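You operate a simulated robot arm through the tools that you are given. There is no shell and no other tool. Be economical: measure what you need, move in short steps, check, and stop when the job is done.

You are at the controls of a simulated two-armed robot. One attempt, no reset.

TASK
Take the sponge from the top of the front bench and put it on the white paper on the top of the blue table. Press the left minus button two times. Put the 57 cm ticket block from the top of the teal bench on top of the red roll there and the 56 cm ticket block on the upper middle left shelf of the near side rack. Put the red bow from the top of the teal bench on the top of the small white table and the cream bow on the top of the press cabinet. Switch the small toggle switch on. Press the middle plus button three times. Take the brush from the top of the front bench and leave it on the upper right shelf of the back rack. Put the chalk from the top of the front bench on the top of the small white table. Switch the blue switch on. Stack the 50 mm small block from the top of the teal bench on top of the 47 mm small block. Put the carton from the top of the teal bench on the high left shelf of the far side rack. Put one of the tickets from the top of the teal bench on the upper middle left shelf of the far side rack. Do these in any order. Set down upright: ticket block, ticket.

The check looks at the end state, three seconds after you hand in, the way a careful person would. Anything else that was tipped, shoved, dropped, spilled or broken makes it a failure.

THE ROBOT
Two 7-joint arms with two-finger grippers on one trunk, on a base that drives. Base frame: it is fixed to the floor where the robot stands at the start and does not move with it; the origin is under the middle of the robot, x ahead of it, y to its left, z up; the surface under the hand at the start is at about z = 800. Units: mm, degrees, N and s.
The left shoulder is at the start at [53, 216, 1220], the right one opposite. With the tool pointing down near the work surface each hand reaches from about 100 to 780 mm from the robot's upright axis, wherever it stands, measured 20 degrees to its own side. Places, roughly: blue switch [600, 1500, 900]; bow [-250, 3000, 750]; brush (15x4x4 cm) [500, -400, 800]; carton [250, 3250, 750]; chalk (3x3x9 cm) [500, 100, 900]; high left shelf of the far side rack [3700, 3200, 1500]; left minus button [600, -100, 1000]; middle plus button [600, -500, 1000]; paper (15x11x2 cm) [-1300, 300, 800]; roll (6x6x5 cm) [-600, 2800, 900]; small block [-500, 3000, 750]; small toggle switch [-300, -2400, 900]; sponge (8x5x4 cm) [500, -200, 800]; ticket [500, 3000, 750]; ticket block [-250, 3000, 750]; top of the press cabinet (27x20 cm) [3180, 1120, 820]; top of the small white table [300, -800, 800]; upper middle left shelf of the far side rack [3700, 3200, 1200]; upper middle left shelf of the near side rack [1800, 3200, 1200]; upper right shelf of the back rack [5200, -100, 1300]. Payload 3.18 kg a hand.
Tool frame (each hand has its own): the origin (TCP) lies between the finger pads and is the grasp point; the fingertips stand 30 mm ahead of it; z points along the fingers, y is the line along which they close. Largest opening 144 mm; the body of the gripper starts 103 mm behind the TCP.
Orientation is that of the tool frame in the base frame, as [roll, pitch, yaw] about the fixed x, y, z axes, in that order (R = Rz(yaw) Ry(pitch) Rx(roll)). With the fingers straight down and closing along the base's y, the tool's x points along the base's -x, its y along +y and its z along -z.

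THE INTERFACE
- The arms move only by the tool drive_tool. It takes "left_motion", "right_motion" or both (then of equal length, played together; a hand with none holds still); each is a list of rows, each a list of 7 numbers: the shift along the tool's x, y, z in cm, then the turn, a rotation vector about the tool's x, y, z in degrees, then the closure in counts, from 0 (fully open) to 255 (shut). In form: [[dx, dy, dz, ax, ay, az, gripper], ...]. A call has 1 to 10 rows; each row is the pose to reach, as a shift and turn from the pose commanded when the call began, along the tool's axes at that moment. Rows are played at 5 a second. More than 50 mm and 8.6 degrees between two rows, or a gripper value outside its range, and nothing of the call is played. Where a pose cannot be reached the arm comes as near as it can. A force on the tool above 40 N (or 10 N above the force at the start of the call, whichever is more), or a blocked arm, ends the call early, and 0.2 s more pass. Each finger halts on what it meets, pressing with about 24 N; the grip force reading is that of the motor and also rises with nothing between the fingers. The clock runs only during rows and for 0.2 s after the last one: add rows that repeat a pose to give the fingers time. It gives the time, the measured TCP pose, the force on the tool (base axes), the opening and the grip force at its end, in the units of the frame above (readings bear some noise), with the torque about the TCP (base axes, N m) and any sound that the robot's microphone picked up.
- Cameras (640 x 400 px; columns grow to the right, rows downward): "scene" is now at [123.6, -39.2, 1407]; the picture's right is [-0.46, -0.89, 0.00], its down [-0.50, 0.26, -0.82] and it looks along [0.73, -0.38, -0.57] (base axes); focal length 214 px, centre (320, 200). "left" rides on the left gripper at [76, -16, -143] in its tool frame; the picture's right is [0.21, 0.98, 0.00], its down [-0.84, 0.18, -0.51] and it looks along [-0.50, 0.11, 0.86] (tool axes); focal length 218 px, centre (320, 200). "right" rides on the right gripper at [77, 16, -143] in its tool frame; the picture's right is [-0.21, 0.98, 0.00], its down [-0.84, -0.18, -0.51] and it looks along [-0.50, -0.11, 0.86] (tool axes); focal length 218 px, centre (320, 200). There is no depth. A picture from a camera that has moved, and an enlarged one, comes with that camera's place and axes in the base frame and with its lens.
- snapshot(camera): a new picture of that camera. It takes no simulated time.
- raise_lower(by): slides the trunk up (or, below 0, down) by that many mm; the arms and the scene camera ride with it, the base frame stays. It gives what a move gives, with no picture.
- roll_base(legs): drives the robot by 1 to 6 legs, each [ahead, left, turn to the left] in mm, mm and degrees, along the robot's own axes; the way and the turn of a leg run together, so that a leg with both is an arc; at most 1500 mm and 180 degrees a leg. The arms and the cameras ride along, it lands a little off, and it stops where it bumps. It gives what a move gives.
- aim_head(pan, tilt): turns the head with the scene camera to pan (to the left, within 80 degrees either way) and tilt (down, from -29 to 69), counted from straight ahead of the robot. It gives what a move gives.
- enlarge(camera, box): a new picture of the part [left, top, right, bottom] of that camera's present view, enlarged. It takes no simulated time.
- sign_off(): hands the job in; it is judged then, once.

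Work in short steps. Places have to be worked out from the pictures, the camera data and where the tool is seen: move nearer, look again, correct. Check each grasp and each placing, and mend what went wrong. You have 567 turns and 370 pictures in all, those below and enlarged ones among them. Open the grippers and draw the arms clear of the work before you hand the job in, unless the task says otherwise; then end with one line.

The tools are called after "Call:" by a JSON object that holds its "method" and its "body". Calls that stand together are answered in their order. drive_tool: Moves the arms, as the interface text tells. Its arguments: {"type":"object","properties":{"left_motion":{"type":"array","items":{"type":"array","items":{"type":"number"}}},"right_motion":{"type":"array","items":{"type":"array","items":{"type":"number"}}}},"required":[]} The other tools are called the same way: raise_lower (by) slides the trunk up or down; roll_base (legs) drives the base; aim_head (pan, tilt) turns the head that bears the scene camera; snapshot (camera) takes a picture; enlarge (camera, box) takes an enlarged picture of a part of a camera's view; sign_off () hands the job in.

At the start:

```text
time: 0.0
left_eef_pos: [337.1, -62.9, 1322.0]
left_tcp_rot: [179.9, 0.0, 180.0]
left_contact_force: [-0.1, 0.8, -0.6]
left_torque: [0.0, -0.02, 0.0]
left_opening: 143.9
left_grasp_force: 0.0
right_eef_pos: [400.2, -557.1, 1266.3]
right_tcp_rot: [-180.0, -0.1, -180.0]
right_contact_force: [0.2, -0.2, -0.5]
right_torque: [-0.04, -0.01, 0.01]
right_opening: 143.9
right_grasp_force: 0.1
trunk travel left (down, up): [-300.0, 69.0]
robot x, y, heading: [-2.0, 1.5, -0.0]
head pan, tilt: [-27.5, 34.7]
```

scene: 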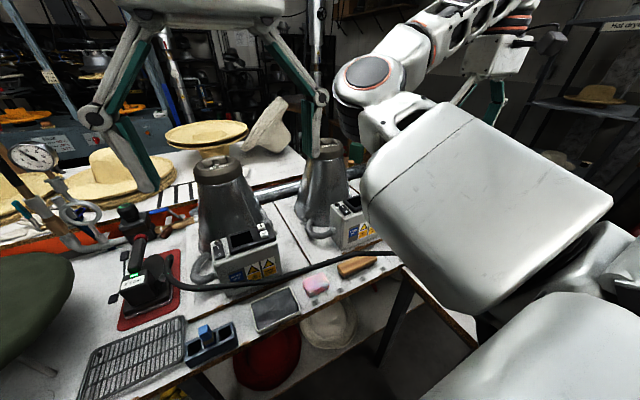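
right: 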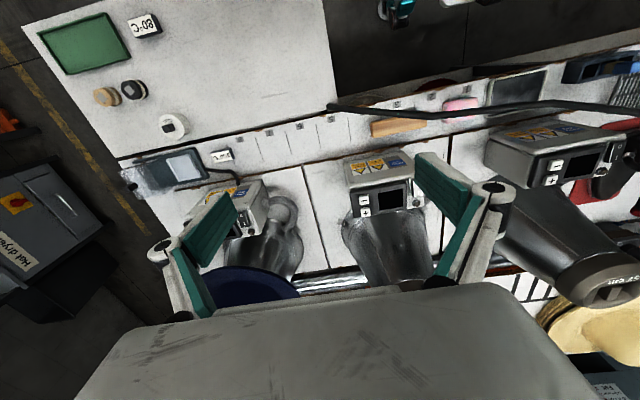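
left: 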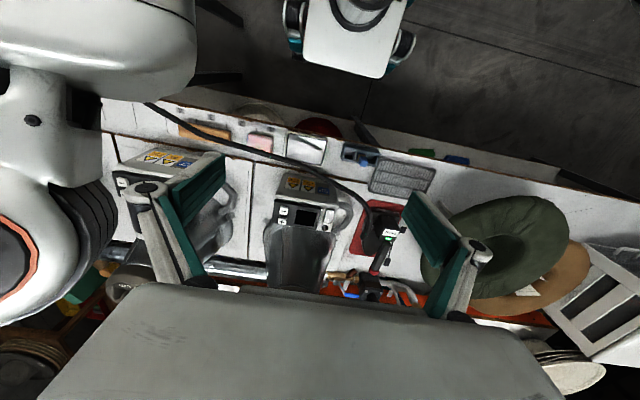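

The hands are above the front bench. I enlarge the views to find the buttons, sponge, brush and chalk.

Call:
{"method": "enlarge", "body": {"camera": "right", "box": [320, 80, 640, 280]}}

Call:
{"method": "enlarge", "body": {"camera": "left", "box": [140, 90, 460, 290]}}

Call:
{"method": "enlarge", "body": {"camera": "scene", "box": [60, 180, 400, 392]}}

```text
2.00 times, centred on (480, 180) of right
camera zoom: at [323.5, -540.7, 1408.5], right [0.21, 0.98, 0.0], down [0.84, -0.18, 0.51], along [0.5, -0.11, -0.86], focal length 436 px, centre (0, 240)
```

zoom: 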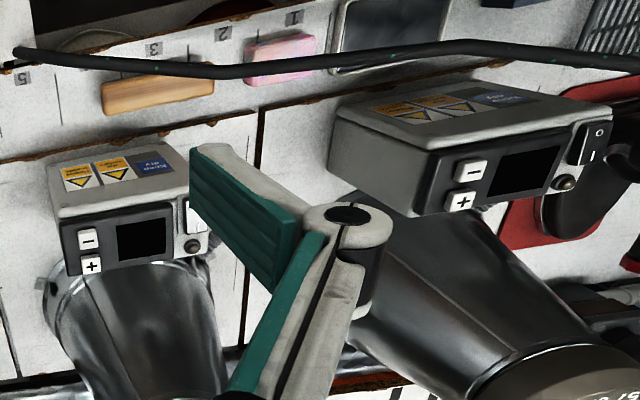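

```text
2.00 times, centred on (300, 190) of left
camera zoom: at [260.0, -78.6, 1463.7], right [-0.21, 0.98, 0.0], down [0.84, 0.18, 0.51], along [0.5, 0.11, -0.86], focal length 436 px, centre (360, 220)
```

zoom: 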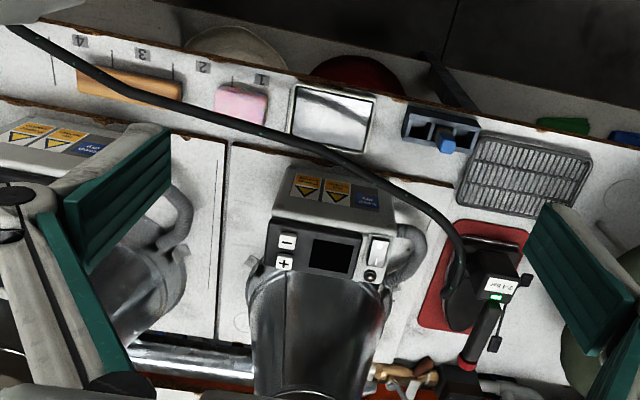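

```text
1.88 times, centred on (230, 286) of scene
camera zoom: at [123.6, -39.2, 1407.0], right [-0.46, -0.89, 0.0], down [-0.5, 0.26, -0.82], along [0.73, -0.38, -0.57], focal length 404 px, centre (489, 38)
```

zoom: 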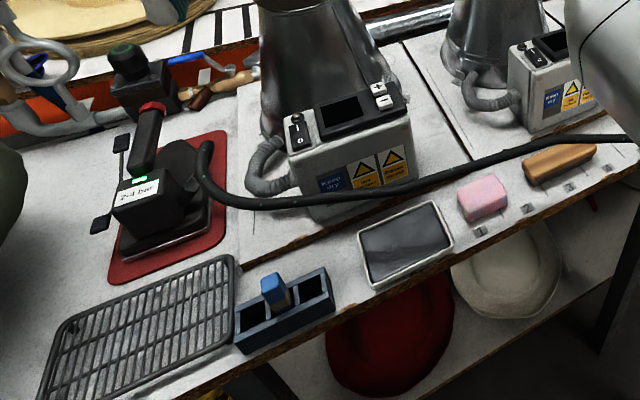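

Left minus button triangulates to about (588, -105, 990). Next I pan the head to find the chalk and see the rest of the room.

Call:
{"method": "aim_head", "body": {"pan": 25, "tilt": 40}}

Call:
{"method": "snapshot", "body": {"camera": "scene"}}

Call:
{"method": "aim_head", "body": {"pan": 75, "tilt": 20}}

Call:
{"method": "snapshot", "body": {"camera": "scene"}}

Call:
{"method": "aim_head", "body": {"pan": -75, "tilt": 25}}

Call:
{"method": "snapshot", "body": {"camera": "scene"}}

```text
time: 1.2
left_eef_pos: [337.4, -62.5, 1322.4]
left_tcp_rot: [180.0, 0.0, 180.0]
left_contact_force: [-0.7, -0.2, -0.3]
left_torque: [-0.01, 0.02, -0.01]
left_opening: 143.8
left_grasp_force: 0.1
right_eef_pos: [400.2, -557.5, 1265.0]
right_tcp_rot: [180.0, -0.1, 180.0]
right_contact_force: [-0.1, -0.1, 0.3]
right_torque: [-0.03, 0.01, -0.04]
right_opening: 144.0
right_grasp_force: 0.0
trunk travel left (down, up): [-300.0, 69.0]
robot x, y, heading: [0.8, 2.8, 0.1]
head pan, tilt: [25.0, 40.0]
```

```text
363 pictures are left
camera scene: at [122.4, 37.5, 1399.0], right [0.42, -0.91, 0.0], down [-0.58, -0.27, -0.77], along [0.69, 0.32, -0.64], focal length 214 px, centre (320, 200)
```

scene: 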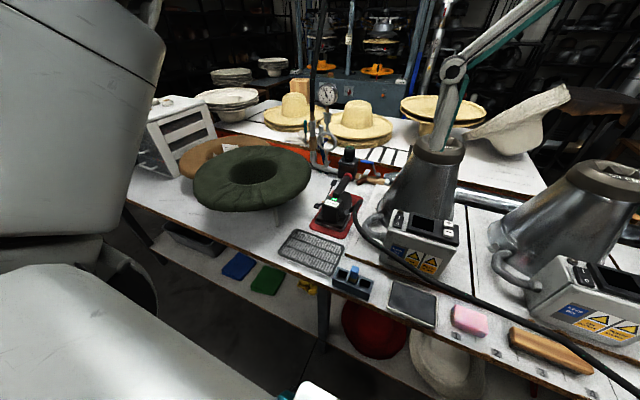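

```text
time: 2.4
left_eef_pos: [336.8, -62.6, 1321.0]
left_tcp_rot: [-179.9, 0.0, -180.0]
left_contact_force: [0.1, -0.5, 0.2]
left_torque: [0.03, 0.01, 0.0]
left_opening: 144.1
left_grasp_force: 0.1
right_eef_pos: [400.8, -556.0, 1266.0]
right_tcp_rot: [-180.0, -0.1, 179.9]
right_contact_force: [0.7, 1.1, 0.5]
right_torque: [-0.01, -0.01, 0.0]
right_opening: 144.0
right_grasp_force: 0.0
trunk travel left (down, up): [-300.0, 69.0]
robot x, y, heading: [-1.0, -0.6, 0.1]
head pan, tilt: [75.0, 20.0]
```

```text
362 pictures are left
camera scene: at [69.5, 91.5, 1430.3], right [0.97, -0.26, 0.0], down [-0.09, -0.33, -0.94], along [0.24, 0.91, -0.34], focal length 214 px, centre (320, 200)
```

scene: 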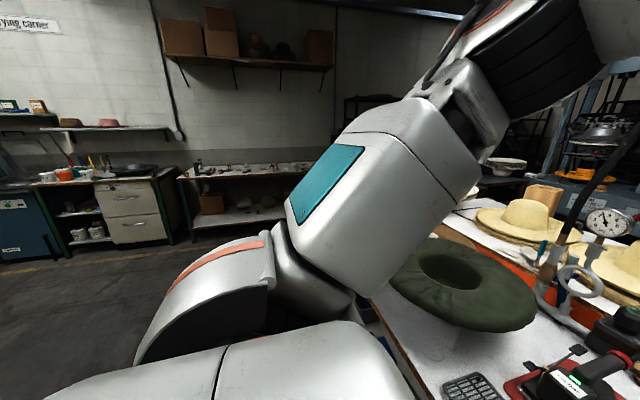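

```text
time: 4.7
left_eef_pos: [337.4, -62.9, 1321.3]
left_tcp_rot: [180.0, -0.1, 180.0]
left_contact_force: [-0.8, -0.5, 0.8]
left_torque: [0.02, 0.01, 0.0]
left_opening: 143.8
left_grasp_force: 0.0
right_eef_pos: [400.5, -556.1, 1267.1]
right_tcp_rot: [-179.9, 0.0, 180.0]
right_contact_force: [-0.2, -0.5, -0.1]
right_torque: [0.01, 0.0, 0.01]
right_opening: 144.1
right_grasp_force: 0.0
trunk travel left (down, up): [-300.0, 69.0]
robot x, y, heading: [-0.2, -1.8, 0.3]
head pan, tilt: [-75.0, 25.0]
```

```text
361 pictures are left
camera scene: at [69.2, -87.4, 1422.3], right [-0.97, -0.26, 0.0], down [-0.11, 0.41, -0.91], along [0.23, -0.88, -0.42], focal length 214 px, centre (320, 200)
```

scene: 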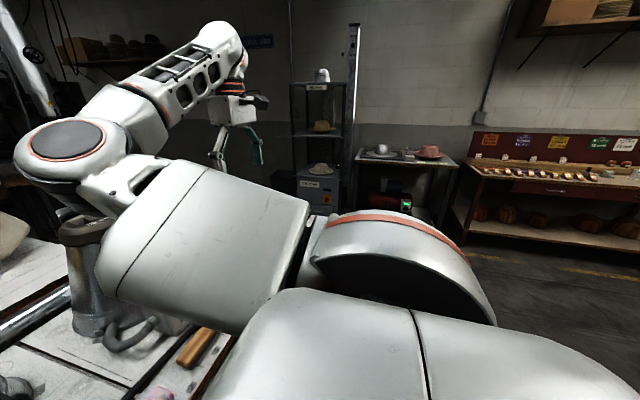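

The hose seems to arc above the sponge and brush at about z 895, so I need a closer look. I move the left hand lower and to the right for that.

Call:
{"method": "drive_tool", "body": {"left_motion": [[0.6, -3.1, 2.8, 0, 0, 0, 0], [1.2, -6.2, 5.7, 0, 0, 0, 0], [1.8, -9.3, 8.6, 0, 0, 0, 0], [2.4, -12.4, 11.4, 0, 0, 0, 0], [3.0, -15.5, 14.3, 0, 0, 0, 0], [3.7, -18.7, 17.2, 0, 0, 0, 0]]}}

Call:
{"method": "snapshot", "body": {"camera": "left"}}

Call:
{"method": "aim_head", "body": {"pan": -10, "tilt": 55}}

Call:
{"method": "snapshot", "body": {"camera": "scene"}}

```text
time: 5.5
left_eef_pos: [326.7, -129.8, 1260.1]
left_tcp_rot: [-179.8, 0.1, -179.3]
left_contact_force: [2.2, 3.8, -2.4]
left_torque: [0.0, 0.1, 0.2]
left_opening: 140.5
left_grasp_force: 0.0
right_eef_pos: [399.6, -558.3, 1264.5]
right_tcp_rot: [179.9, -0.2, 179.6]
right_contact_force: [0.3, -0.7, 0.3]
right_torque: [-0.02, -0.01, 0.0]
right_opening: 144.1
right_grasp_force: 0.1
trunk travel left (down, up): [-300.0, 69.0]
robot x, y, heading: [1.2, -0.1, -0.0]
head pan, tilt: [-75.0, 25.0]
stopped in row 3 (left hand): the force on the tool passed its limit at 58 N (the readings are from after the stop); the commanded pose is now the measured one
```

```text
360 pictures are left
camera left: at [249.8, -147.3, 1401.6], right [-0.22, 0.98, 0.0], down [0.84, 0.19, 0.51], along [0.5, 0.11, -0.86], focal length 218 px, centre (320, 200)
```

left: 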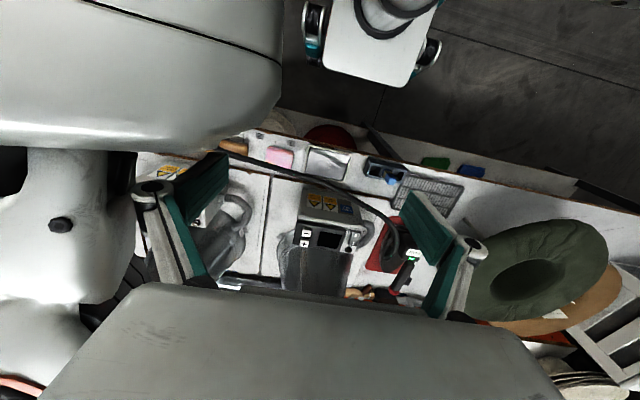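

```text
time: 6.8
left_eef_pos: [326.1, -130.3, 1258.9]
left_tcp_rot: [-179.7, 0.1, -179.3]
left_contact_force: [4.1, 6.9, -0.2]
left_torque: [-0.12, 0.14, 0.41]
left_opening: 139.9
left_grasp_force: 0.0
right_eef_pos: [399.8, -558.6, 1264.7]
right_tcp_rot: [-179.9, -0.2, 179.7]
right_contact_force: [-0.4, -0.7, 0.5]
right_torque: [-0.01, 0.0, 0.0]
right_opening: 143.7
right_grasp_force: 0.0
trunk travel left (down, up): [-300.0, 69.0]
robot x, y, heading: [-2.0, -2.2, -0.3]
head pan, tilt: [-10.0, 55.0]
```

```text
359 pictures are left
camera scene: at [116.3, -11.1, 1378.3], right [-0.17, -0.98, 0.0], down [-0.81, 0.14, -0.57], along [0.56, -0.1, -0.82], focal length 214 px, centre (320, 200)
```

scene: 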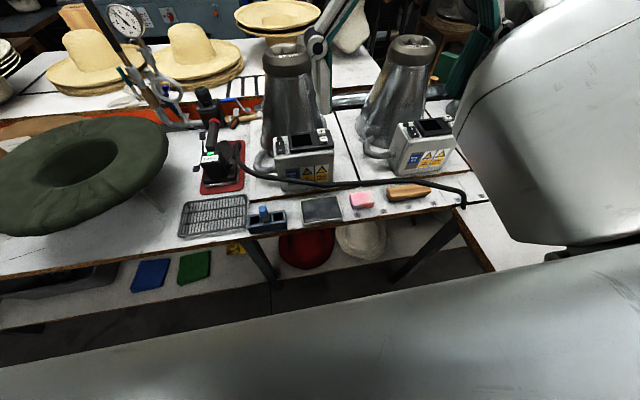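

The left hand touched the right forearm; nothing was harmed. I back it off toward +y, then swing it over toward the chalk area to keep the arms apart.

Call:
{"method": "drive_tool", "body": {"left_motion": [[0, 4, 0, 0, 0, 0, 0], [0, 8, 0, 0, 0, 0, 0], [0, 12, 0, 0, 0, 0, 0], [0, 16.5, 2, 0, 0, 0, 0], [0, 21, 4, 0, 0, 0, 0], [0, 25, 6, 0, 0, 0, 0]]}}

Call:
{"method": "snapshot", "body": {"camera": "left"}}

Call:
{"method": "enlarge", "body": {"camera": "scene", "box": [160, 110, 480, 310]}}

```text
time: 8.2
left_eef_pos: [324.2, 120.6, 1196.7]
left_tcp_rot: [-179.7, 0.1, -179.4]
left_contact_force: [-0.1, 0.1, -0.2]
left_torque: [-0.05, 0.03, 0.05]
left_opening: 144.2
left_grasp_force: 0.1
right_eef_pos: [400.7, -555.1, 1265.3]
right_tcp_rot: [-179.8, -0.3, 179.8]
right_contact_force: [0.1, 0.7, -0.7]
right_torque: [-0.05, 0.04, -0.02]
right_opening: 144.0
right_grasp_force: 0.1
trunk travel left (down, up): [-300.0, 69.0]
robot x, y, heading: [-2.0, -0.3, -0.2]
head pan, tilt: [-10.0, 55.0]
```

```text
358 pictures are left
camera left: at [246.0, 105.1, 1340.0], right [-0.22, 0.98, -0.01], down [0.84, 0.19, 0.51], along [0.5, 0.11, -0.86], focal length 218 px, centre (320, 200)
```

left: 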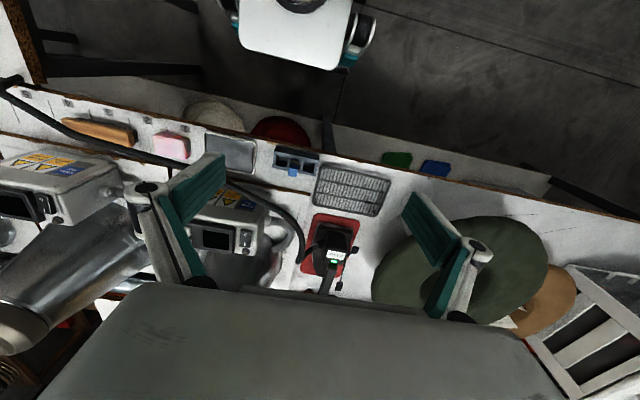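

```text
2.00 times, centred on (320, 210) of scene
camera zoom: at [116.5, -9.3, 1378.3], right [-0.17, -0.98, 0.0], down [-0.81, 0.14, -0.57], along [0.56, -0.1, -0.82], focal length 429 px, centre (320, 180)
```

zoom: 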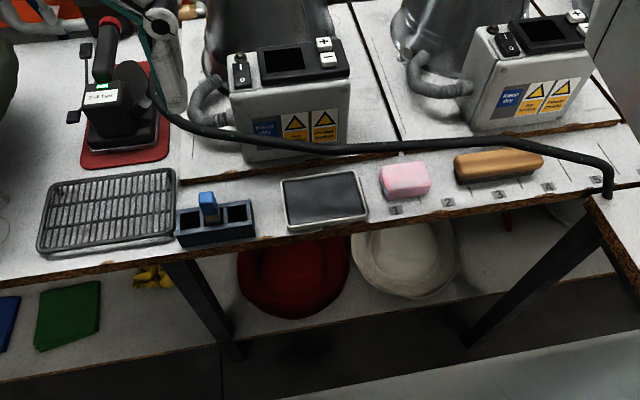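

The scene is clear enough. First I take the right hand, closed and tilted 30°, to hover over the middle plus button at about (622, -498, 990).

Call:
{"method": "drive_tool", "body": {"right_motion": [[-3.1, 0.8, 1.5, 0, -4.3, 0, 60], [-6.2, 1.6, 4, 0, -8.6, 0, 120], [-9.3, 2.4, 6.5, 0, -12.9, 0, 180], [-12.4, 3.3, 9, 0, -17.1, 0, 255], [-15.5, 4.1, 11.5, 0, -21.4, 0, 255], [-18.6, 4.9, 14, 0, -25.7, 0, 255], [-21.6, 5.7, 16.5, 0, -30, 0, 255]]}}

Call:
{"method": "snapshot", "body": {"camera": "right"}}

Call:
{"method": "snapshot", "body": {"camera": "scene"}}

```text
time: 9.8
left_eef_pos: [323.3, 117.8, 1198.5]
left_tcp_rot: [-179.8, 0.1, -179.4]
left_contact_force: [-0.4, 0.1, 0.3]
left_torque: [0.0, 0.01, 0.01]
left_opening: 144.0
left_grasp_force: 0.0
right_eef_pos: [613.3, -513.9, 1109.4]
right_tcp_rot: [178.8, 31.4, 177.8]
right_contact_force: [0.1, 0.3, -0.5]
right_torque: [0.05, 0.01, -0.01]
right_opening: 0.0
right_grasp_force: 24.5
trunk travel left (down, up): [-300.0, 69.0]
robot x, y, heading: [1.2, -3.0, 0.2]
head pan, tilt: [-10.0, 55.0]
```

```text
356 pictures are left
camera right: at [472.2, -495.7, 1191.6], right [0.21, 0.97, 0.13], down [0.45, -0.21, 0.87], along [0.87, -0.12, -0.48], focal length 218 px, centre (320, 200)
```

right: 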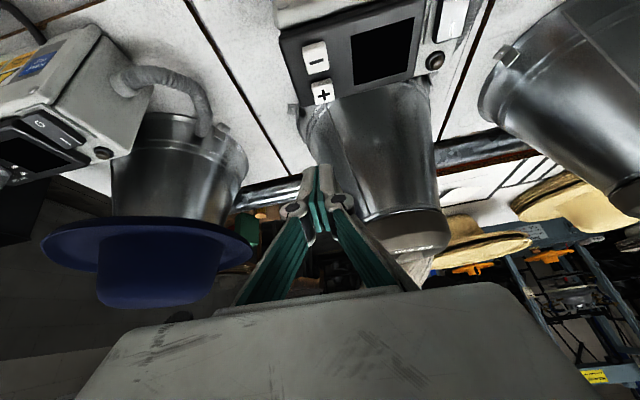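

```text
355 pictures are left
camera scene: at [116.4, -12.6, 1378.2], right [-0.17, -0.98, 0.0], down [-0.81, 0.14, -0.57], along [0.56, -0.1, -0.82], focal length 214 px, centre (320, 200)
```

scene: 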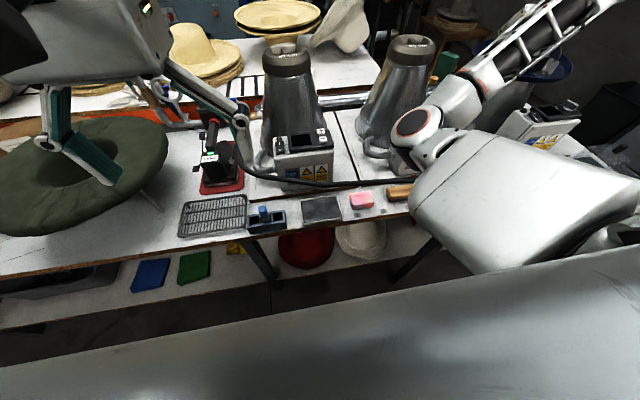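

The plus button recomputes to about (618, -498, 990). I let the arm settle with a hold row before aiming.

Call:
{"method": "drive_tool", "body": {"right_motion": [[0, 0, 0, 0, 0, 0, 255], [0, 0, 0, 0, 0, 0, 255]]}}

```text
time: 10.4
left_eef_pos: [321.9, 119.6, 1197.8]
left_tcp_rot: [-179.7, 0.1, -179.3]
left_contact_force: [-0.1, 0.5, 0.6]
left_torque: [-0.01, 0.01, 0.0]
left_opening: 143.9
left_grasp_force: 0.1
right_eef_pos: [612.9, -512.5, 1109.7]
right_tcp_rot: [179.5, 31.2, 178.3]
right_contact_force: [0.1, 0.2, 0.1]
right_torque: [-0.03, 0.01, 0.0]
right_opening: 0.0
right_grasp_force: 23.7
trunk travel left (down, up): [-300.0, 69.0]
robot x, y, heading: [3.4, -1.7, -0.1]
head pan, tilt: [-10.0, 55.0]
```

The arm is near its reach limit. I pull the hand back, then shift the base 50 mm forward and 100 mm right.

Call:
{"method": "drive_tool", "body": {"right_motion": [[2.4, 0, -2.5, 0, 0, 0, 255], [4.8, 0, -5, 0, 0, 0, 255], [7.2, 0, -7.6, 0, 0, 0, 255]]}}

Call:
{"method": "roll_base", "body": {"legs": [[50, -100, 0]]}}

Call:
{"method": "snapshot", "body": {"camera": "right"}}

Call:
{"method": "snapshot", "body": {"camera": "scene"}}

```text
time: 11.4
left_eef_pos: [323.8, 119.3, 1198.0]
left_tcp_rot: [-179.7, 0.1, -179.3]
left_contact_force: [0.3, -0.8, -0.6]
left_torque: [-0.01, -0.02, 0.01]
left_opening: 144.0
left_grasp_force: 0.1
right_eef_pos: [501.2, -529.8, 1129.7]
right_tcp_rot: [-178.6, 29.4, 177.0]
right_contact_force: [-0.7, 0.9, 0.9]
right_torque: [-0.03, 0.02, 0.0]
right_opening: 0.1
right_grasp_force: 23.9
trunk travel left (down, up): [-300.0, 69.0]
robot x, y, heading: [-4.7, 5.1, -0.0]
head pan, tilt: [-10.0, 55.0]
stopped in row 3 (right hand): the arm was blocked; the commanded pose is now the measured one
```

```text
time: 12.9
left_eef_pos: [372.3, 20.3, 1198.0]
left_tcp_rot: [-179.8, 0.1, -179.3]
left_contact_force: [-0.5, 1.3, 0.2]
left_torque: [0.06, 0.01, 0.02]
left_opening: 144.0
left_grasp_force: 0.2
right_eef_pos: [549.2, -629.1, 1128.7]
right_tcp_rot: [-178.5, 29.5, 177.1]
right_contact_force: [0.3, 0.1, 0.0]
right_torque: [0.02, -0.02, 0.01]
right_opening: 0.2
right_grasp_force: 23.8
trunk travel left (down, up): [-300.0, 69.0]
robot x, y, heading: [48.4, -100.1, 0.3]
head pan, tilt: [-10.0, 55.0]
```

```text
354 pictures are left
camera right: at [413.3, -602.7, 1216.0], right [0.24, 0.97, 0.08], down [0.47, -0.19, 0.86], along [0.85, -0.17, -0.5], focal length 218 px, centre (320, 200)
```

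right: 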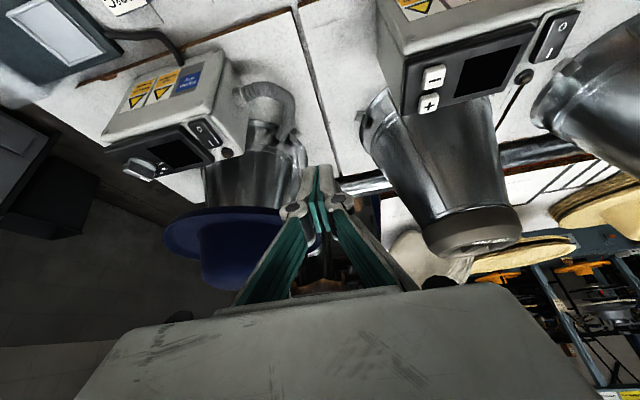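

```text
353 pictures are left
camera scene: at [165.6, -110.4, 1378.2], right [-0.17, -0.98, 0.0], down [-0.81, 0.14, -0.57], along [0.56, -0.1, -0.82], focal length 214 px, centre (320, 200)
```

scene: 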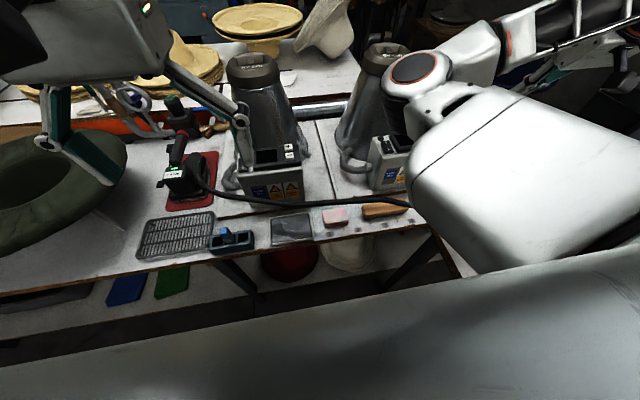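

Base moved well. I move the right hand to hover about 60 mm over the middle plus button.

Call:
{"method": "drive_tool", "body": {"right_motion": [[-0.8, 3.3, 1.5, 0, 0, 0, 255], [-1.5, 6.6, 3.5, 0, 0, 0, 255], [-2.3, 9.8, 5.5, 0, 0, 0, 255], [-3.0, 12.9, 7.9, 0, 0, 0, 255], [-3.0, 12.9, 7.9, 0, 0, 0, 255]]}}

Call:
{"method": "snapshot", "body": {"camera": "right"}}

```text
time: 13.7
left_eef_pos: [371.2, 21.6, 1197.2]
left_tcp_rot: [-179.8, 0.1, -179.4]
left_contact_force: [-0.4, -1.5, 0.9]
left_torque: [0.03, 0.01, 0.01]
left_opening: 144.0
left_grasp_force: 0.1
right_eef_pos: [568.4, -619.5, 1125.6]
right_tcp_rot: [169.7, 34.3, 160.8]
right_contact_force: [-1.0, 1.0, 1.6]
right_torque: [-0.12, 0.22, -0.08]
right_opening: 0.0
right_grasp_force: 24.3
right hand out of reach, approached as far as the arm can: row 3
trunk travel left (down, up): [-300.0, 69.0]
robot x, y, heading: [47.5, -97.7, -0.2]
head pan, tilt: [-10.0, 55.0]
stopped in row 3 (right hand): the arm was blocked; the commanded pose is now the measured one
```

```text
352 pictures are left
camera right: at [428.3, -581.6, 1200.0], right [0.39, 0.88, 0.26], down [0.32, -0.39, 0.86], along [0.87, -0.25, -0.43], focal length 218 px, centre (320, 200)
```

right: 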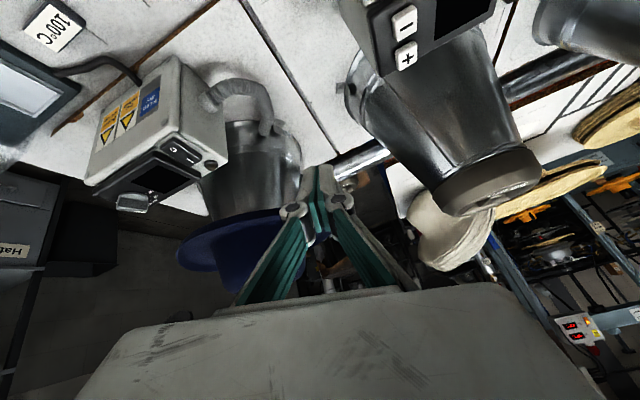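

The tilt drives the right arm into a joint limit. I restore the vertical orientation while backing up slightly.

Call:
{"method": "drive_tool", "body": {"right_motion": [[0.2, 0, -1.1, 0.8, 7.1, -3.1, 255], [0.4, -0.1, -2.2, 1.7, 14.2, -6.2, 255], [0.5, -0.2, -3.4, 2.5, 21.3, -9.3, 255], [0.7, -0.2, -4.5, 3.4, 28.4, -12.4, 255], [0.9, -0.3, -5.6, 4.2, 35.5, -15.5, 255], [0.9, -0.3, -5.6, 4.2, 35.5, -15.5, 255]]}}

Call:
{"method": "snapshot", "body": {"camera": "right"}}

Call:
{"method": "snapshot", "body": {"camera": "scene"}}

```text
time: 15.1
left_eef_pos: [370.4, 20.2, 1198.6]
left_tcp_rot: [-179.7, 0.2, -179.3]
left_contact_force: [0.2, -0.1, 0.3]
left_torque: [0.04, 0.0, 0.01]
left_opening: 143.8
left_grasp_force: 0.0
right_eef_pos: [524.4, -625.0, 1162.1]
right_tcp_rot: [-179.2, -0.7, 179.3]
right_contact_force: [-0.8, -0.4, 1.4]
right_torque: [0.03, -0.03, 0.0]
right_opening: 0.0
right_grasp_force: 23.7
trunk travel left (down, up): [-300.0, 69.0]
robot x, y, heading: [48.7, -97.1, 0.1]
head pan, tilt: [-10.0, 55.0]
```

```text
351 pictures are left
camera right: at [448.1, -607.0, 1306.0], right [0.22, 0.97, -0.02], down [0.85, -0.19, 0.5], along [0.48, -0.12, -0.87], focal length 218 px, centre (320, 200)
```

right: 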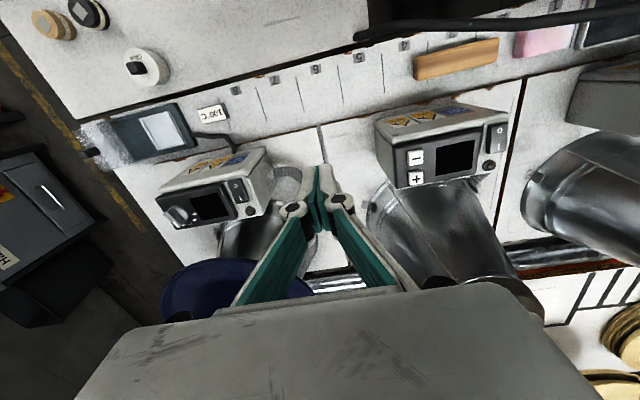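

```text
350 pictures are left
camera scene: at [165.3, -110.1, 1378.3], right [-0.17, -0.98, 0.0], down [-0.81, 0.14, -0.57], along [0.56, -0.1, -0.82], focal length 214 px, centre (320, 200)
```

scene: 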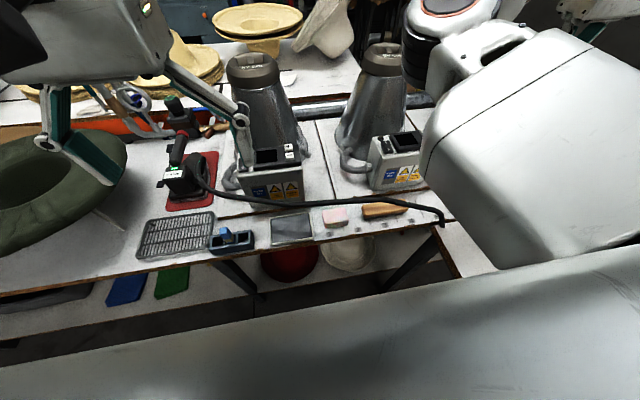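

Vertical orientation is back and the plus button is confirmed near (616, -497). I move vertically above it.

Call:
{"method": "drive_tool", "body": {"right_motion": [[-1.9, 2.6, 1.4, 0, 0, 0, 255], [-3.7, 5.2, 2.8, 0, 0, 0, 255], [-5.6, 7.7, 4.2, 0, 0, 0, 255], [-7.5, 10.3, 5.6, 0, 0, 0, 255], [-9.3, 12.8, 8, 0, 0, 0, 255], [-9.3, 12.8, 8, 0, 0, 0, 255]]}}

Call:
{"method": "snapshot", "body": {"camera": "right"}}

Call:
{"method": "snapshot", "body": {"camera": "scene"}}

```text
time: 16.7
left_eef_pos: [372.0, 18.9, 1199.0]
left_tcp_rot: [-179.7, 0.0, -179.3]
left_contact_force: [0.4, 0.0, -0.1]
left_torque: [0.04, -0.02, -0.02]
left_opening: 144.0
left_grasp_force: 0.0
right_eef_pos: [569.3, -592.9, 1111.6]
right_tcp_rot: [179.4, -0.5, 172.8]
right_contact_force: [0.1, -0.6, -0.5]
right_torque: [0.02, 0.0, 0.0]
right_opening: 0.2
right_grasp_force: 23.7
right hand out of reach, approached as far as the arm can: row 4, 5, 6
trunk travel left (down, up): [-300.0, 69.0]
robot x, y, heading: [50.8, -100.7, -0.2]
head pan, tilt: [-10.0, 55.0]
stopped in row 6 (right hand): the arm was blocked; the commanded pose is now the measured one
```

```text
349 pictures are left
camera right: at [495.5, -569.2, 1255.2], right [0.33, 0.94, 0.01], down [0.82, -0.29, 0.5], along [0.47, -0.16, -0.87], focal length 218 px, centre (320, 200)
```

right: 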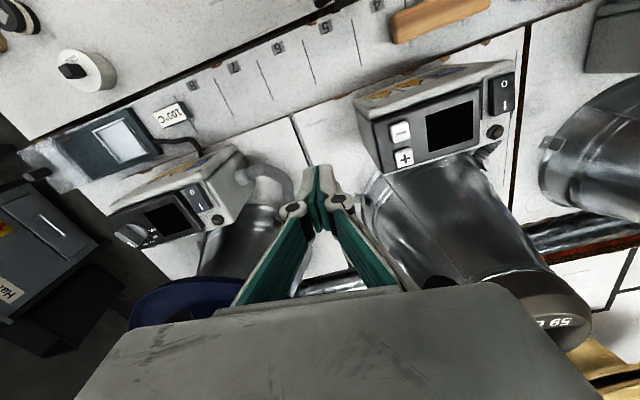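

```text
348 pictures are left
camera scene: at [165.3, -110.5, 1378.3], right [-0.17, -0.98, 0.0], down [-0.81, 0.14, -0.57], along [0.56, -0.1, -0.82], focal length 214 px, centre (320, 200)
```

scene: 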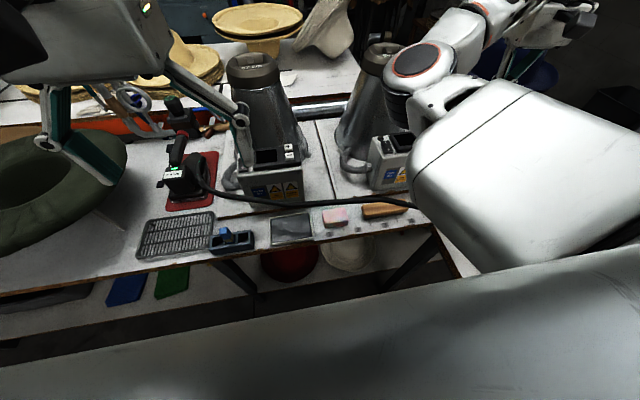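

The right arm folds badly this high relative to the shoulder. I raise the trunk and check the left camera to make sure the arms aren't touching.

Call:
{"method": "raise_lower", "body": {"by": 68}}

Call:
{"method": "snapshot", "body": {"camera": "left"}}

Call:
{"method": "aim_head", "body": {"pan": -40, "tilt": 25}}

Call:
{"method": "snapshot", "body": {"camera": "scene"}}

```text
time: 17.7
left_eef_pos: [372.3, 21.4, 1265.2]
left_tcp_rot: [-179.9, 0.1, -179.4]
left_contact_force: [-0.8, 0.2, 0.4]
left_torque: [0.0, 0.02, 0.0]
left_opening: 144.0
left_grasp_force: 0.2
right_eef_pos: [569.2, -594.4, 1180.5]
right_tcp_rot: [179.8, -0.4, 172.4]
right_contact_force: [-0.3, -0.3, -0.1]
right_torque: [0.01, 0.06, 0.02]
right_opening: 0.3
right_grasp_force: 23.6
trunk travel left (down, up): [-368.0, 1.0]
robot x, y, heading: [48.1, -95.1, -0.0]
head pan, tilt: [-10.0, 55.0]
```

```text
347 pictures are left
camera left: at [295.1, 3.8, 1408.4], right [-0.22, 0.98, 0.0], down [0.84, 0.19, 0.51], along [0.5, 0.11, -0.86], focal length 218 px, centre (320, 200)
```

left: 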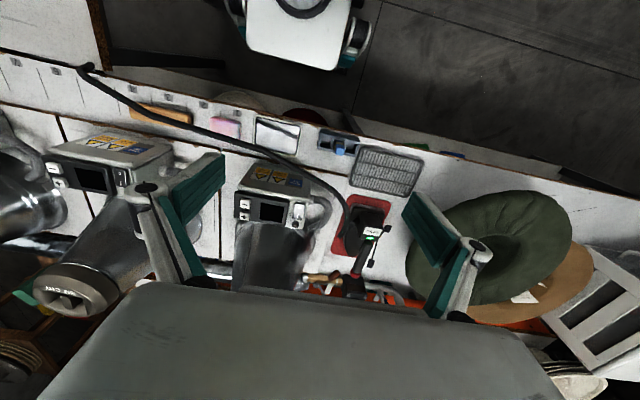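

```text
time: 18.7
left_eef_pos: [372.3, 20.6, 1266.4]
left_tcp_rot: [-179.8, 0.1, -179.3]
left_contact_force: [-0.1, 0.2, 0.1]
left_torque: [0.01, 0.03, -0.01]
left_opening: 143.8
left_grasp_force: 0.2
right_eef_pos: [569.0, -593.9, 1179.9]
right_tcp_rot: [179.4, -0.4, 172.5]
right_contact_force: [0.8, -0.1, -0.8]
right_torque: [0.0, 0.01, 0.0]
right_opening: 0.1
right_grasp_force: 24.0
trunk travel left (down, up): [-368.0, 1.0]
robot x, y, heading: [49.7, -98.1, -0.1]
head pan, tilt: [-40.0, 25.0]
```

```text
346 pictures are left
camera scene: at [162.0, -156.7, 1489.7], right [-0.64, -0.77, 0.0], down [-0.32, 0.27, -0.91], along [0.69, -0.58, -0.42], focal length 214 px, centre (320, 200)
```

scene: 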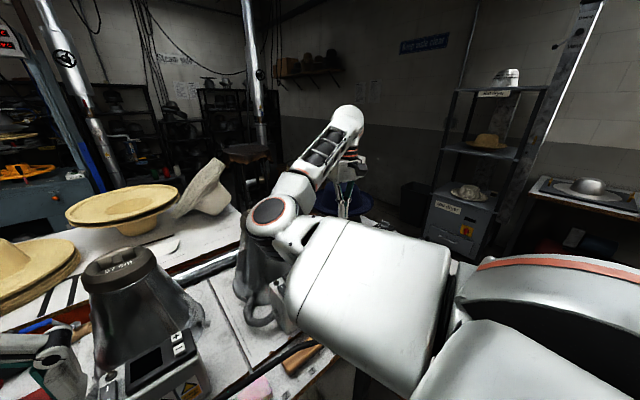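

The right elbow was probably over the middle stand, which blocked it. With the trunk up, I try again to move above the plus button at a higher level.

Call:
{"method": "drive_tool", "body": {"right_motion": [[-0.8, 2, 0, 0, 0, 1.5, 255], [-1.6, 4, 0, 0, 0, 3, 255], [-2.4, 6, 0, 0, 0, 5, 255], [-3.2, 8, 0.5, 0, 0, 7, 255], [-4, 9.5, 1, 0, 0, 7, 255]]}}

Call:
{"method": "snapshot", "body": {"camera": "scene"}}

```text
time: 20.1
left_eef_pos: [371.9, 19.0, 1265.7]
left_tcp_rot: [-179.8, 0.2, -179.3]
left_contact_force: [0.0, -1.0, -0.3]
left_torque: [0.03, -0.01, 0.02]
left_opening: 143.8
left_grasp_force: 0.0
right_eef_pos: [578.6, -585.9, 1166.6]
right_tcp_rot: [178.0, -1.5, 158.6]
right_contact_force: [-0.3, 0.0, 0.6]
right_torque: [-0.01, 0.0, -0.03]
right_opening: 0.1
right_grasp_force: 23.7
right hand out of reach, approached as far as the arm can: row 4, 5
trunk travel left (down, up): [-368.0, 1.0]
robot x, y, heading: [47.0, -97.4, -0.1]
head pan, tilt: [-40.0, 25.0]
stopped in row 5 (right hand): the arm was blocked; the commanded pose is now the measured one
```

```text
345 pictures are left
camera scene: at [161.8, -157.3, 1489.8], right [-0.64, -0.77, 0.0], down [-0.32, 0.27, -0.91], along [0.69, -0.58, -0.42], focal length 214 px, centre (320, 200)
```

scene: 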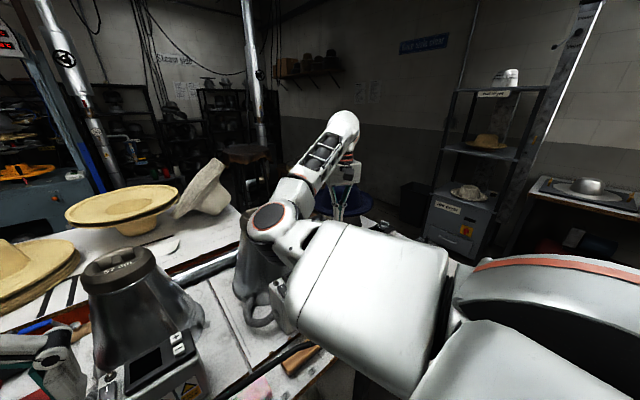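

The elbow is too tightly folded here. I back off and turn the robot right 15°, so that the button lies at long reach, about 20° to the right.

Call:
{"method": "roll_base", "body": {"legs": [[-50, 0, 0], [0, 0, -15]]}}

Call:
{"method": "snapshot", "body": {"camera": "scene"}}

```text
time: 21.9
left_eef_pos: [342.2, -67.4, 1265.4]
left_tcp_rot: [-179.8, 0.1, 165.8]
left_contact_force: [-0.5, 1.0, 0.0]
left_torque: [0.01, 0.0, 0.02]
left_opening: 144.2
left_grasp_force: 0.1
right_eef_pos: [385.4, -703.4, 1166.3]
right_tcp_rot: [177.9, -1.6, 143.8]
right_contact_force: [-0.1, 0.0, -1.1]
right_torque: [0.01, -0.01, -0.02]
right_opening: 0.0
right_grasp_force: 24.3
trunk travel left (down, up): [-368.0, 1.0]
robot x, y, heading: [-3.1, -99.5, -14.7]
head pan, tilt: [-40.0, 25.0]
```

```text
344 pictures are left
camera scene: at [92.7, -183.7, 1489.8], right [-0.82, -0.58, 0.0], down [-0.24, 0.35, -0.91], along [0.52, -0.74, -0.42], focal length 214 px, centre (320, 200)
```

scene: 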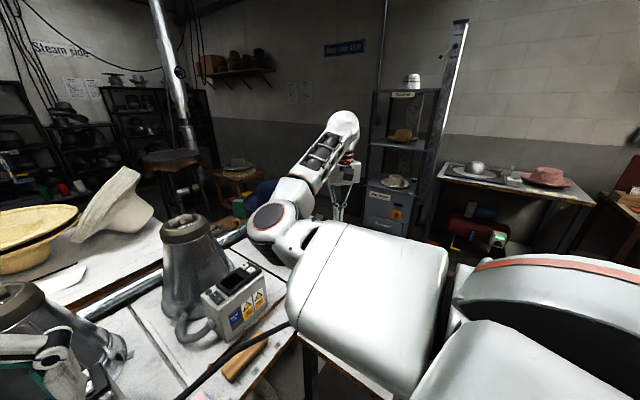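

Now I swing the right hand out and left along an arc at long reach.

Call:
{"method": "drive_tool", "body": {"right_motion": [[-2.8, 3.1, 0, 0, 0, 0, 255], [-5.5, 6.2, 0, 0, 0, 0, 255], [-8.3, 9.3, 0, 0, 0, 0, 255], [-8.5, 13, 0, 0, 0, 0, 255], [-8.7, 17, 0, 0, 0, 0, 255], [-8.3, 21, 0, 0, 0, 0, 255], [-7.7, 25, 0, 0, 0, 0, 255], [-6.3, 29, 0, 0, 0, 0, 255], [-6.3, 29, 0, 0, 0, 0, 255]]}}

Call:
{"method": "snapshot", "body": {"camera": "scene"}}

Call:
{"method": "snapshot", "body": {"camera": "right"}}

```text
time: 24.1
left_eef_pos: [342.3, -67.0, 1265.9]
left_tcp_rot: [-179.7, 0.0, 165.8]
left_contact_force: [0.3, -0.3, -0.4]
left_torque: [-0.01, 0.01, -0.01]
left_opening: 143.9
left_grasp_force: 0.0
right_eef_pos: [595.1, -573.5, 1181.6]
right_tcp_rot: [176.9, -1.4, 137.3]
right_contact_force: [0.3, 0.9, -0.3]
right_torque: [0.01, 0.02, -0.01]
right_opening: 0.2
right_grasp_force: 23.8
trunk travel left (down, up): [-368.0, 1.0]
robot x, y, heading: [-3.5, -101.6, -14.5]
head pan, tilt: [-40.0, 25.0]
stopped in row 9 (right hand): the arm was blocked; the commanded pose is now the measured one
```

```text
343 pictures are left
camera scene: at [92.8, -183.8, 1489.8], right [-0.82, -0.57, 0.0], down [-0.24, 0.35, -0.91], along [0.52, -0.74, -0.42], focal length 214 px, centre (320, 200)
```

scene: 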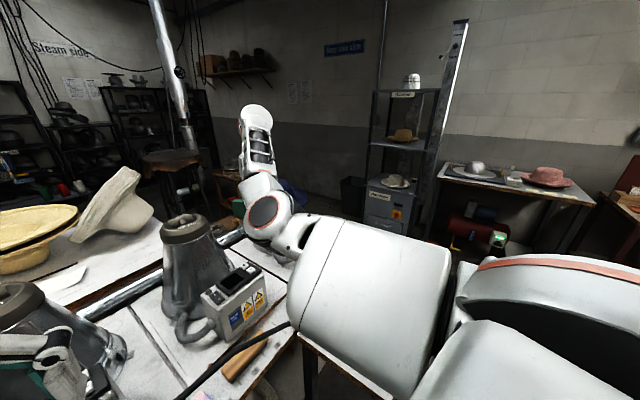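

```text
342 pictures are left
camera right: at [546.6, -518.6, 1327.5], right [0.82, 0.58, 0.05], down [0.49, -0.73, 0.48], along [0.31, -0.37, -0.88], focal length 218 px, centre (320, 200)
```

right: 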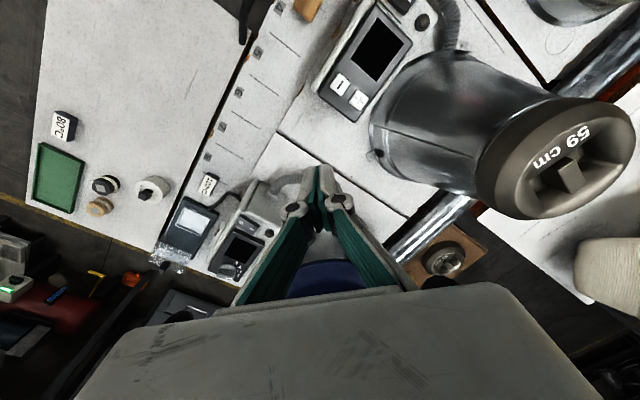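

The hand is now at (595, -573). I lower it 90 mm, which should unfold the arm, then shift left toward the plus button.

Call:
{"method": "drive_tool", "body": {"right_motion": [[0, 0, 3, 0, 0, 0, 255], [0, 0, 6, 0, 0, 0, 255], [0, 0, 9, 0, 0, 0, 255], [1, 2, 9.5, 0, 0, 0, 255], [2, 4, 10, 0, 0, 0, 255], [3, 6, 10.5, 0, 0, 0, 255]]}}

Call:
{"method": "snapshot", "body": {"camera": "right"}}

Call:
{"method": "snapshot", "body": {"camera": "scene"}}

```text
time: 25.0
left_eef_pos: [341.7, -66.1, 1265.8]
left_tcp_rot: [-179.9, 0.1, 165.8]
left_contact_force: [0.7, -0.1, -0.1]
left_torque: [-0.01, -0.01, -0.01]
left_opening: 143.9
left_grasp_force: 0.1
right_eef_pos: [595.1, -579.7, 1100.3]
right_tcp_rot: [168.2, -5.2, 133.5]
right_contact_force: [-0.3, -0.9, -0.3]
right_torque: [-0.02, -0.03, 0.02]
right_opening: 0.1
right_grasp_force: 24.3
trunk travel left (down, up): [-368.0, 1.0]
robot x, y, heading: [5.3, -98.4, -15.0]
head pan, tilt: [-40.0, 25.0]
stopped in row 4 (right hand): the arm was blocked; the commanded pose is now the measured one
```

```text
341 pictures are left
camera right: at [541.4, -544.0, 1250.2], right [0.85, 0.5, 0.18], down [0.4, -0.83, 0.38], along [0.34, -0.25, -0.91], focal length 218 px, centre (320, 200)
```

right: 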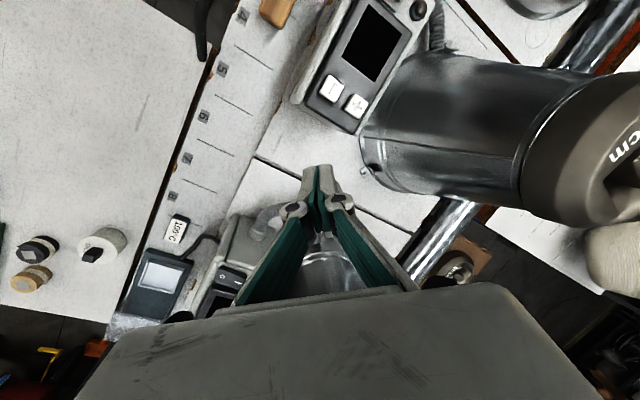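

```text
340 pictures are left
camera scene: at [92.5, -183.2, 1489.9], right [-0.82, -0.57, 0.0], down [-0.24, 0.35, -0.91], along [0.52, -0.74, -0.42], focal length 214 px, centre (320, 200)
```

scene: 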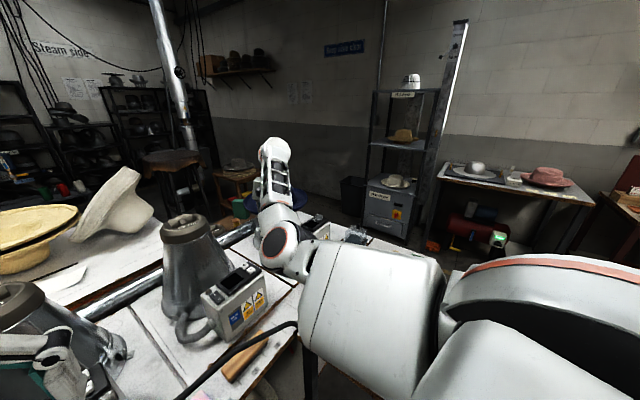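

The right arm sits elbow-low and is limited here, so I'll use the left arm for the buttons. First I raise the right hand back out of the way.

Call:
{"method": "drive_tool", "body": {"right_motion": [[0, 0, -4, 3, 1, 0, 255], [0, 0, -8, 6, 3, 0, 255], [0, 0, -12, 10, 5, 0, 255], [1, -4, -14, 10, 5, 0, 255], [2, -8, -16, 10, 5, 0, 255], [4, -12, -18, 10, 5, 0, 255], [6, -16, -18, 10, 5, 0, 255], [8, -20, -18, 10, 5, 0, 255]]}}

Call:
{"method": "snapshot", "body": {"camera": "left"}}

```text
time: 27.0
left_eef_pos: [342.4, -65.2, 1266.4]
left_tcp_rot: [-179.7, 0.0, 165.8]
left_contact_force: [1.2, 0.0, 0.3]
left_torque: [-0.02, 0.03, 0.01]
left_opening: 144.1
left_grasp_force: 0.1
right_eef_pos: [359.2, -714.9, 1232.1]
right_tcp_rot: [177.1, -11.8, 130.6]
right_contact_force: [-0.1, 0.7, 0.2]
right_torque: [0.02, 0.01, -0.01]
right_opening: 0.0
right_grasp_force: 24.3
right hand out of reach, approached as far as the arm can: row 3
trunk travel left (down, up): [-368.0, 1.0]
robot x, y, heading: [-3.0, -103.3, -15.2]
head pan, tilt: [-40.0, 25.0]
stopped in row 8 (right hand): the arm was blocked; the commanded pose is now the measured one
```

```text
339 pictures are left
camera left: at [263.6, -62.5, 1408.4], right [0.04, 1.0, 0.0], down [0.86, -0.03, 0.51], along [0.51, -0.02, -0.86], focal length 218 px, centre (320, 200)
```

left: 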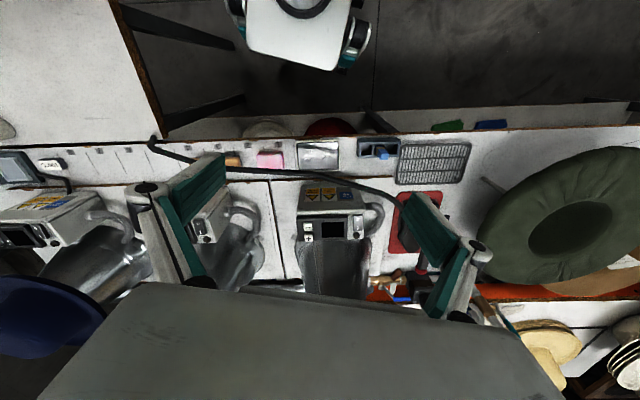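

Left minus is confirmed near (585, -105). I move the left hand, closed, to hover above it.

Call:
{"method": "drive_tool", "body": {"left_motion": [[-3.5, 0.3, 2.8, 0, 0, 0, 80], [-7, 0.6, 5.6, 0, 0, 0, 160], [-10.5, 0.9, 8.4, 0, 0, 0, 255], [-14, 1.2, 11.2, 0, 0, 0, 255], [-17.5, 1.5, 14, 0, 0, 0, 255], [-21, 1.8, 16.8, 0, 0, 0, 255], [-24.6, 2.1, 19.6, 0, 0, 0, 255], [-24.6, 2.1, 19.6, 0, 0, 0, 255]]}}

Call:
{"method": "snapshot", "body": {"camera": "left"}}

Call:
{"method": "aim_head", "body": {"pan": 10, "tilt": 45}}

Call:
{"method": "snapshot", "body": {"camera": "scene"}}

```text
time: 28.8
left_eef_pos: [586.6, -106.9, 1069.8]
left_tcp_rot: [-179.7, 0.2, 165.8]
left_contact_force: [0.2, -0.8, 0.2]
left_torque: [0.0, -0.04, 0.01]
left_opening: 0.1
left_grasp_force: 24.0
right_eef_pos: [359.2, -716.2, 1232.3]
right_tcp_rot: [176.9, -11.7, 130.9]
right_contact_force: [-0.6, 0.1, 0.2]
right_torque: [0.01, -0.02, 0.0]
right_opening: 0.0
right_grasp_force: 23.7
trunk travel left (down, up): [-368.0, 1.0]
robot x, y, heading: [-1.6, -100.2, -14.9]
head pan, tilt: [-40.0, 25.0]
```

```text
338 pictures are left
camera left: at [507.6, -103.1, 1211.9], right [0.04, 1.0, 0.0], down [0.86, -0.03, 0.51], along [0.51, -0.02, -0.86], focal length 218 px, centre (320, 200)
```

left: 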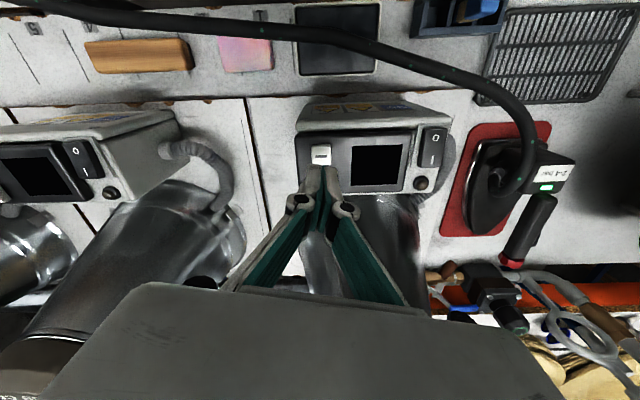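

```text
time: 30.0
left_eef_pos: [587.1, -107.7, 1069.4]
left_tcp_rot: [-179.7, 0.1, 165.8]
left_contact_force: [0.3, 0.2, 0.3]
left_torque: [0.01, -0.03, -0.03]
left_opening: 0.2
left_grasp_force: 24.1
right_eef_pos: [360.1, -715.8, 1232.2]
right_tcp_rot: [176.9, -11.7, 130.8]
right_contact_force: [0.8, -0.4, 0.7]
right_torque: [-0.03, 0.01, 0.0]
right_opening: 0.0
right_grasp_force: 24.3
trunk travel left (down, up): [-368.0, 1.0]
robot x, y, heading: [-0.4, -98.7, -14.7]
head pan, tilt: [10.0, 45.0]
```

```text
337 pictures are left
camera scene: at [120.9, -115.0, 1459.2], right [-0.09, -1.0, 0.0], down [-0.7, 0.06, -0.71], along [0.7, -0.06, -0.71], focal length 214 px, centre (320, 200)
```

scene: 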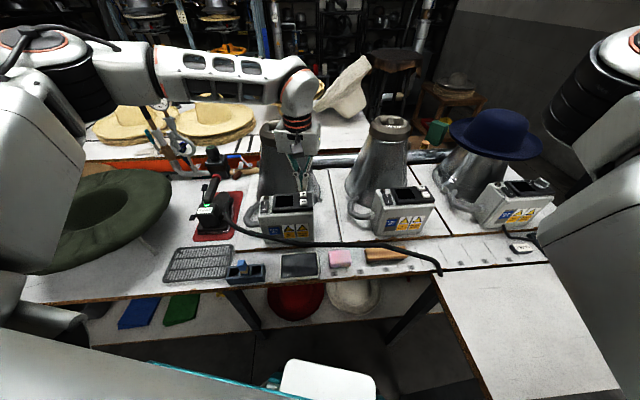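

The left hand tracks exactly. I nudge back 4 mm and press the left minus slowly, watching force and sound.

Call:
{"method": "drive_tool", "body": {"left_motion": [[0.4, 0.1, 2, 0, 0, 0, 255], [0.4, 0.1, 3, 0, 0, 0, 255], [0.4, 0.1, 3.5, 0, 0, 0, 255], [0.4, 0.1, 4, 0, 0, 0, 255], [0.4, 0.1, 4.3, 0, 0, 0, 255], [0.4, 0.1, 4.6, 0, 0, 0, 255]]}}

Call:
{"method": "enlarge", "body": {"camera": "scene", "box": [220, 120, 380, 220]}}

Call:
{"method": "enlarge", "body": {"camera": "left", "box": [240, 80, 480, 230]}}

```text
time: 31.4
left_eef_pos: [581.0, -105.6, 1024.2]
left_tcp_rot: [-179.7, 0.1, 165.8]
left_contact_force: [0.0, 0.1, -0.5]
left_torque: [0.01, 0.02, 0.0]
left_opening: 0.0
left_grasp_force: 24.3
right_eef_pos: [360.3, -715.8, 1233.1]
right_tcp_rot: [176.9, -11.7, 130.8]
right_contact_force: [-1.1, -0.2, -0.1]
right_torque: [0.01, 0.0, 0.0]
right_opening: 0.0
right_grasp_force: 24.1
trunk travel left (down, up): [-368.0, 1.0]
robot x, y, heading: [0.9, -98.3, -14.9]
head pan, tilt: [10.0, 45.0]
```

```text
4.00 times, centred on (300, 170) of scene
camera zoom: at [120.9, -114.9, 1459.2], right [-0.09, -1.0, 0.0], down [-0.7, 0.06, -0.71], along [0.7, -0.06, -0.71], focal length 858 px, centre (400, 320)
```

zoom: 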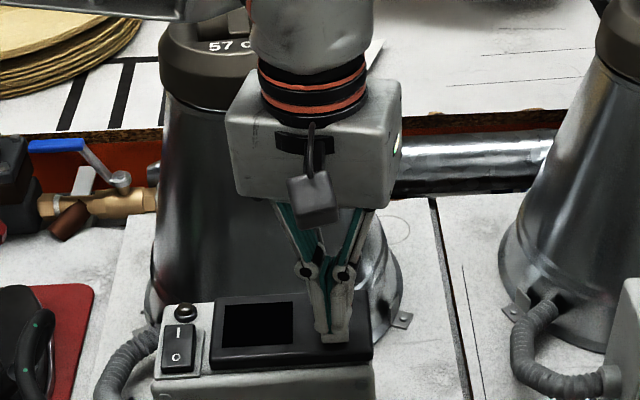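

```text
2.67 times, centred on (360, 155) of left
camera zoom: at [503.3, -101.7, 1166.7], right [0.04, 1.0, -0.01], down [0.86, -0.03, 0.51], along [0.51, -0.02, -0.86], focal length 582 px, centre (213, 320)
```

zoom: 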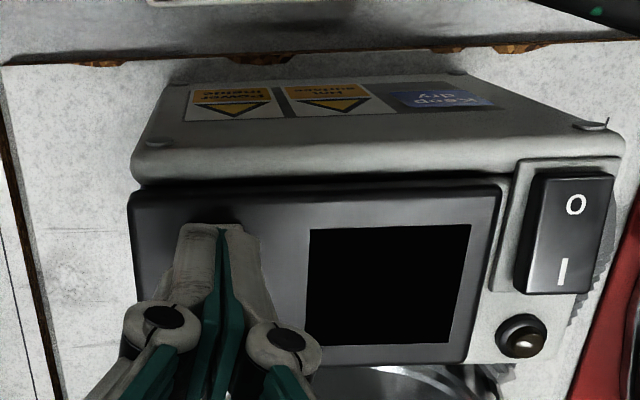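

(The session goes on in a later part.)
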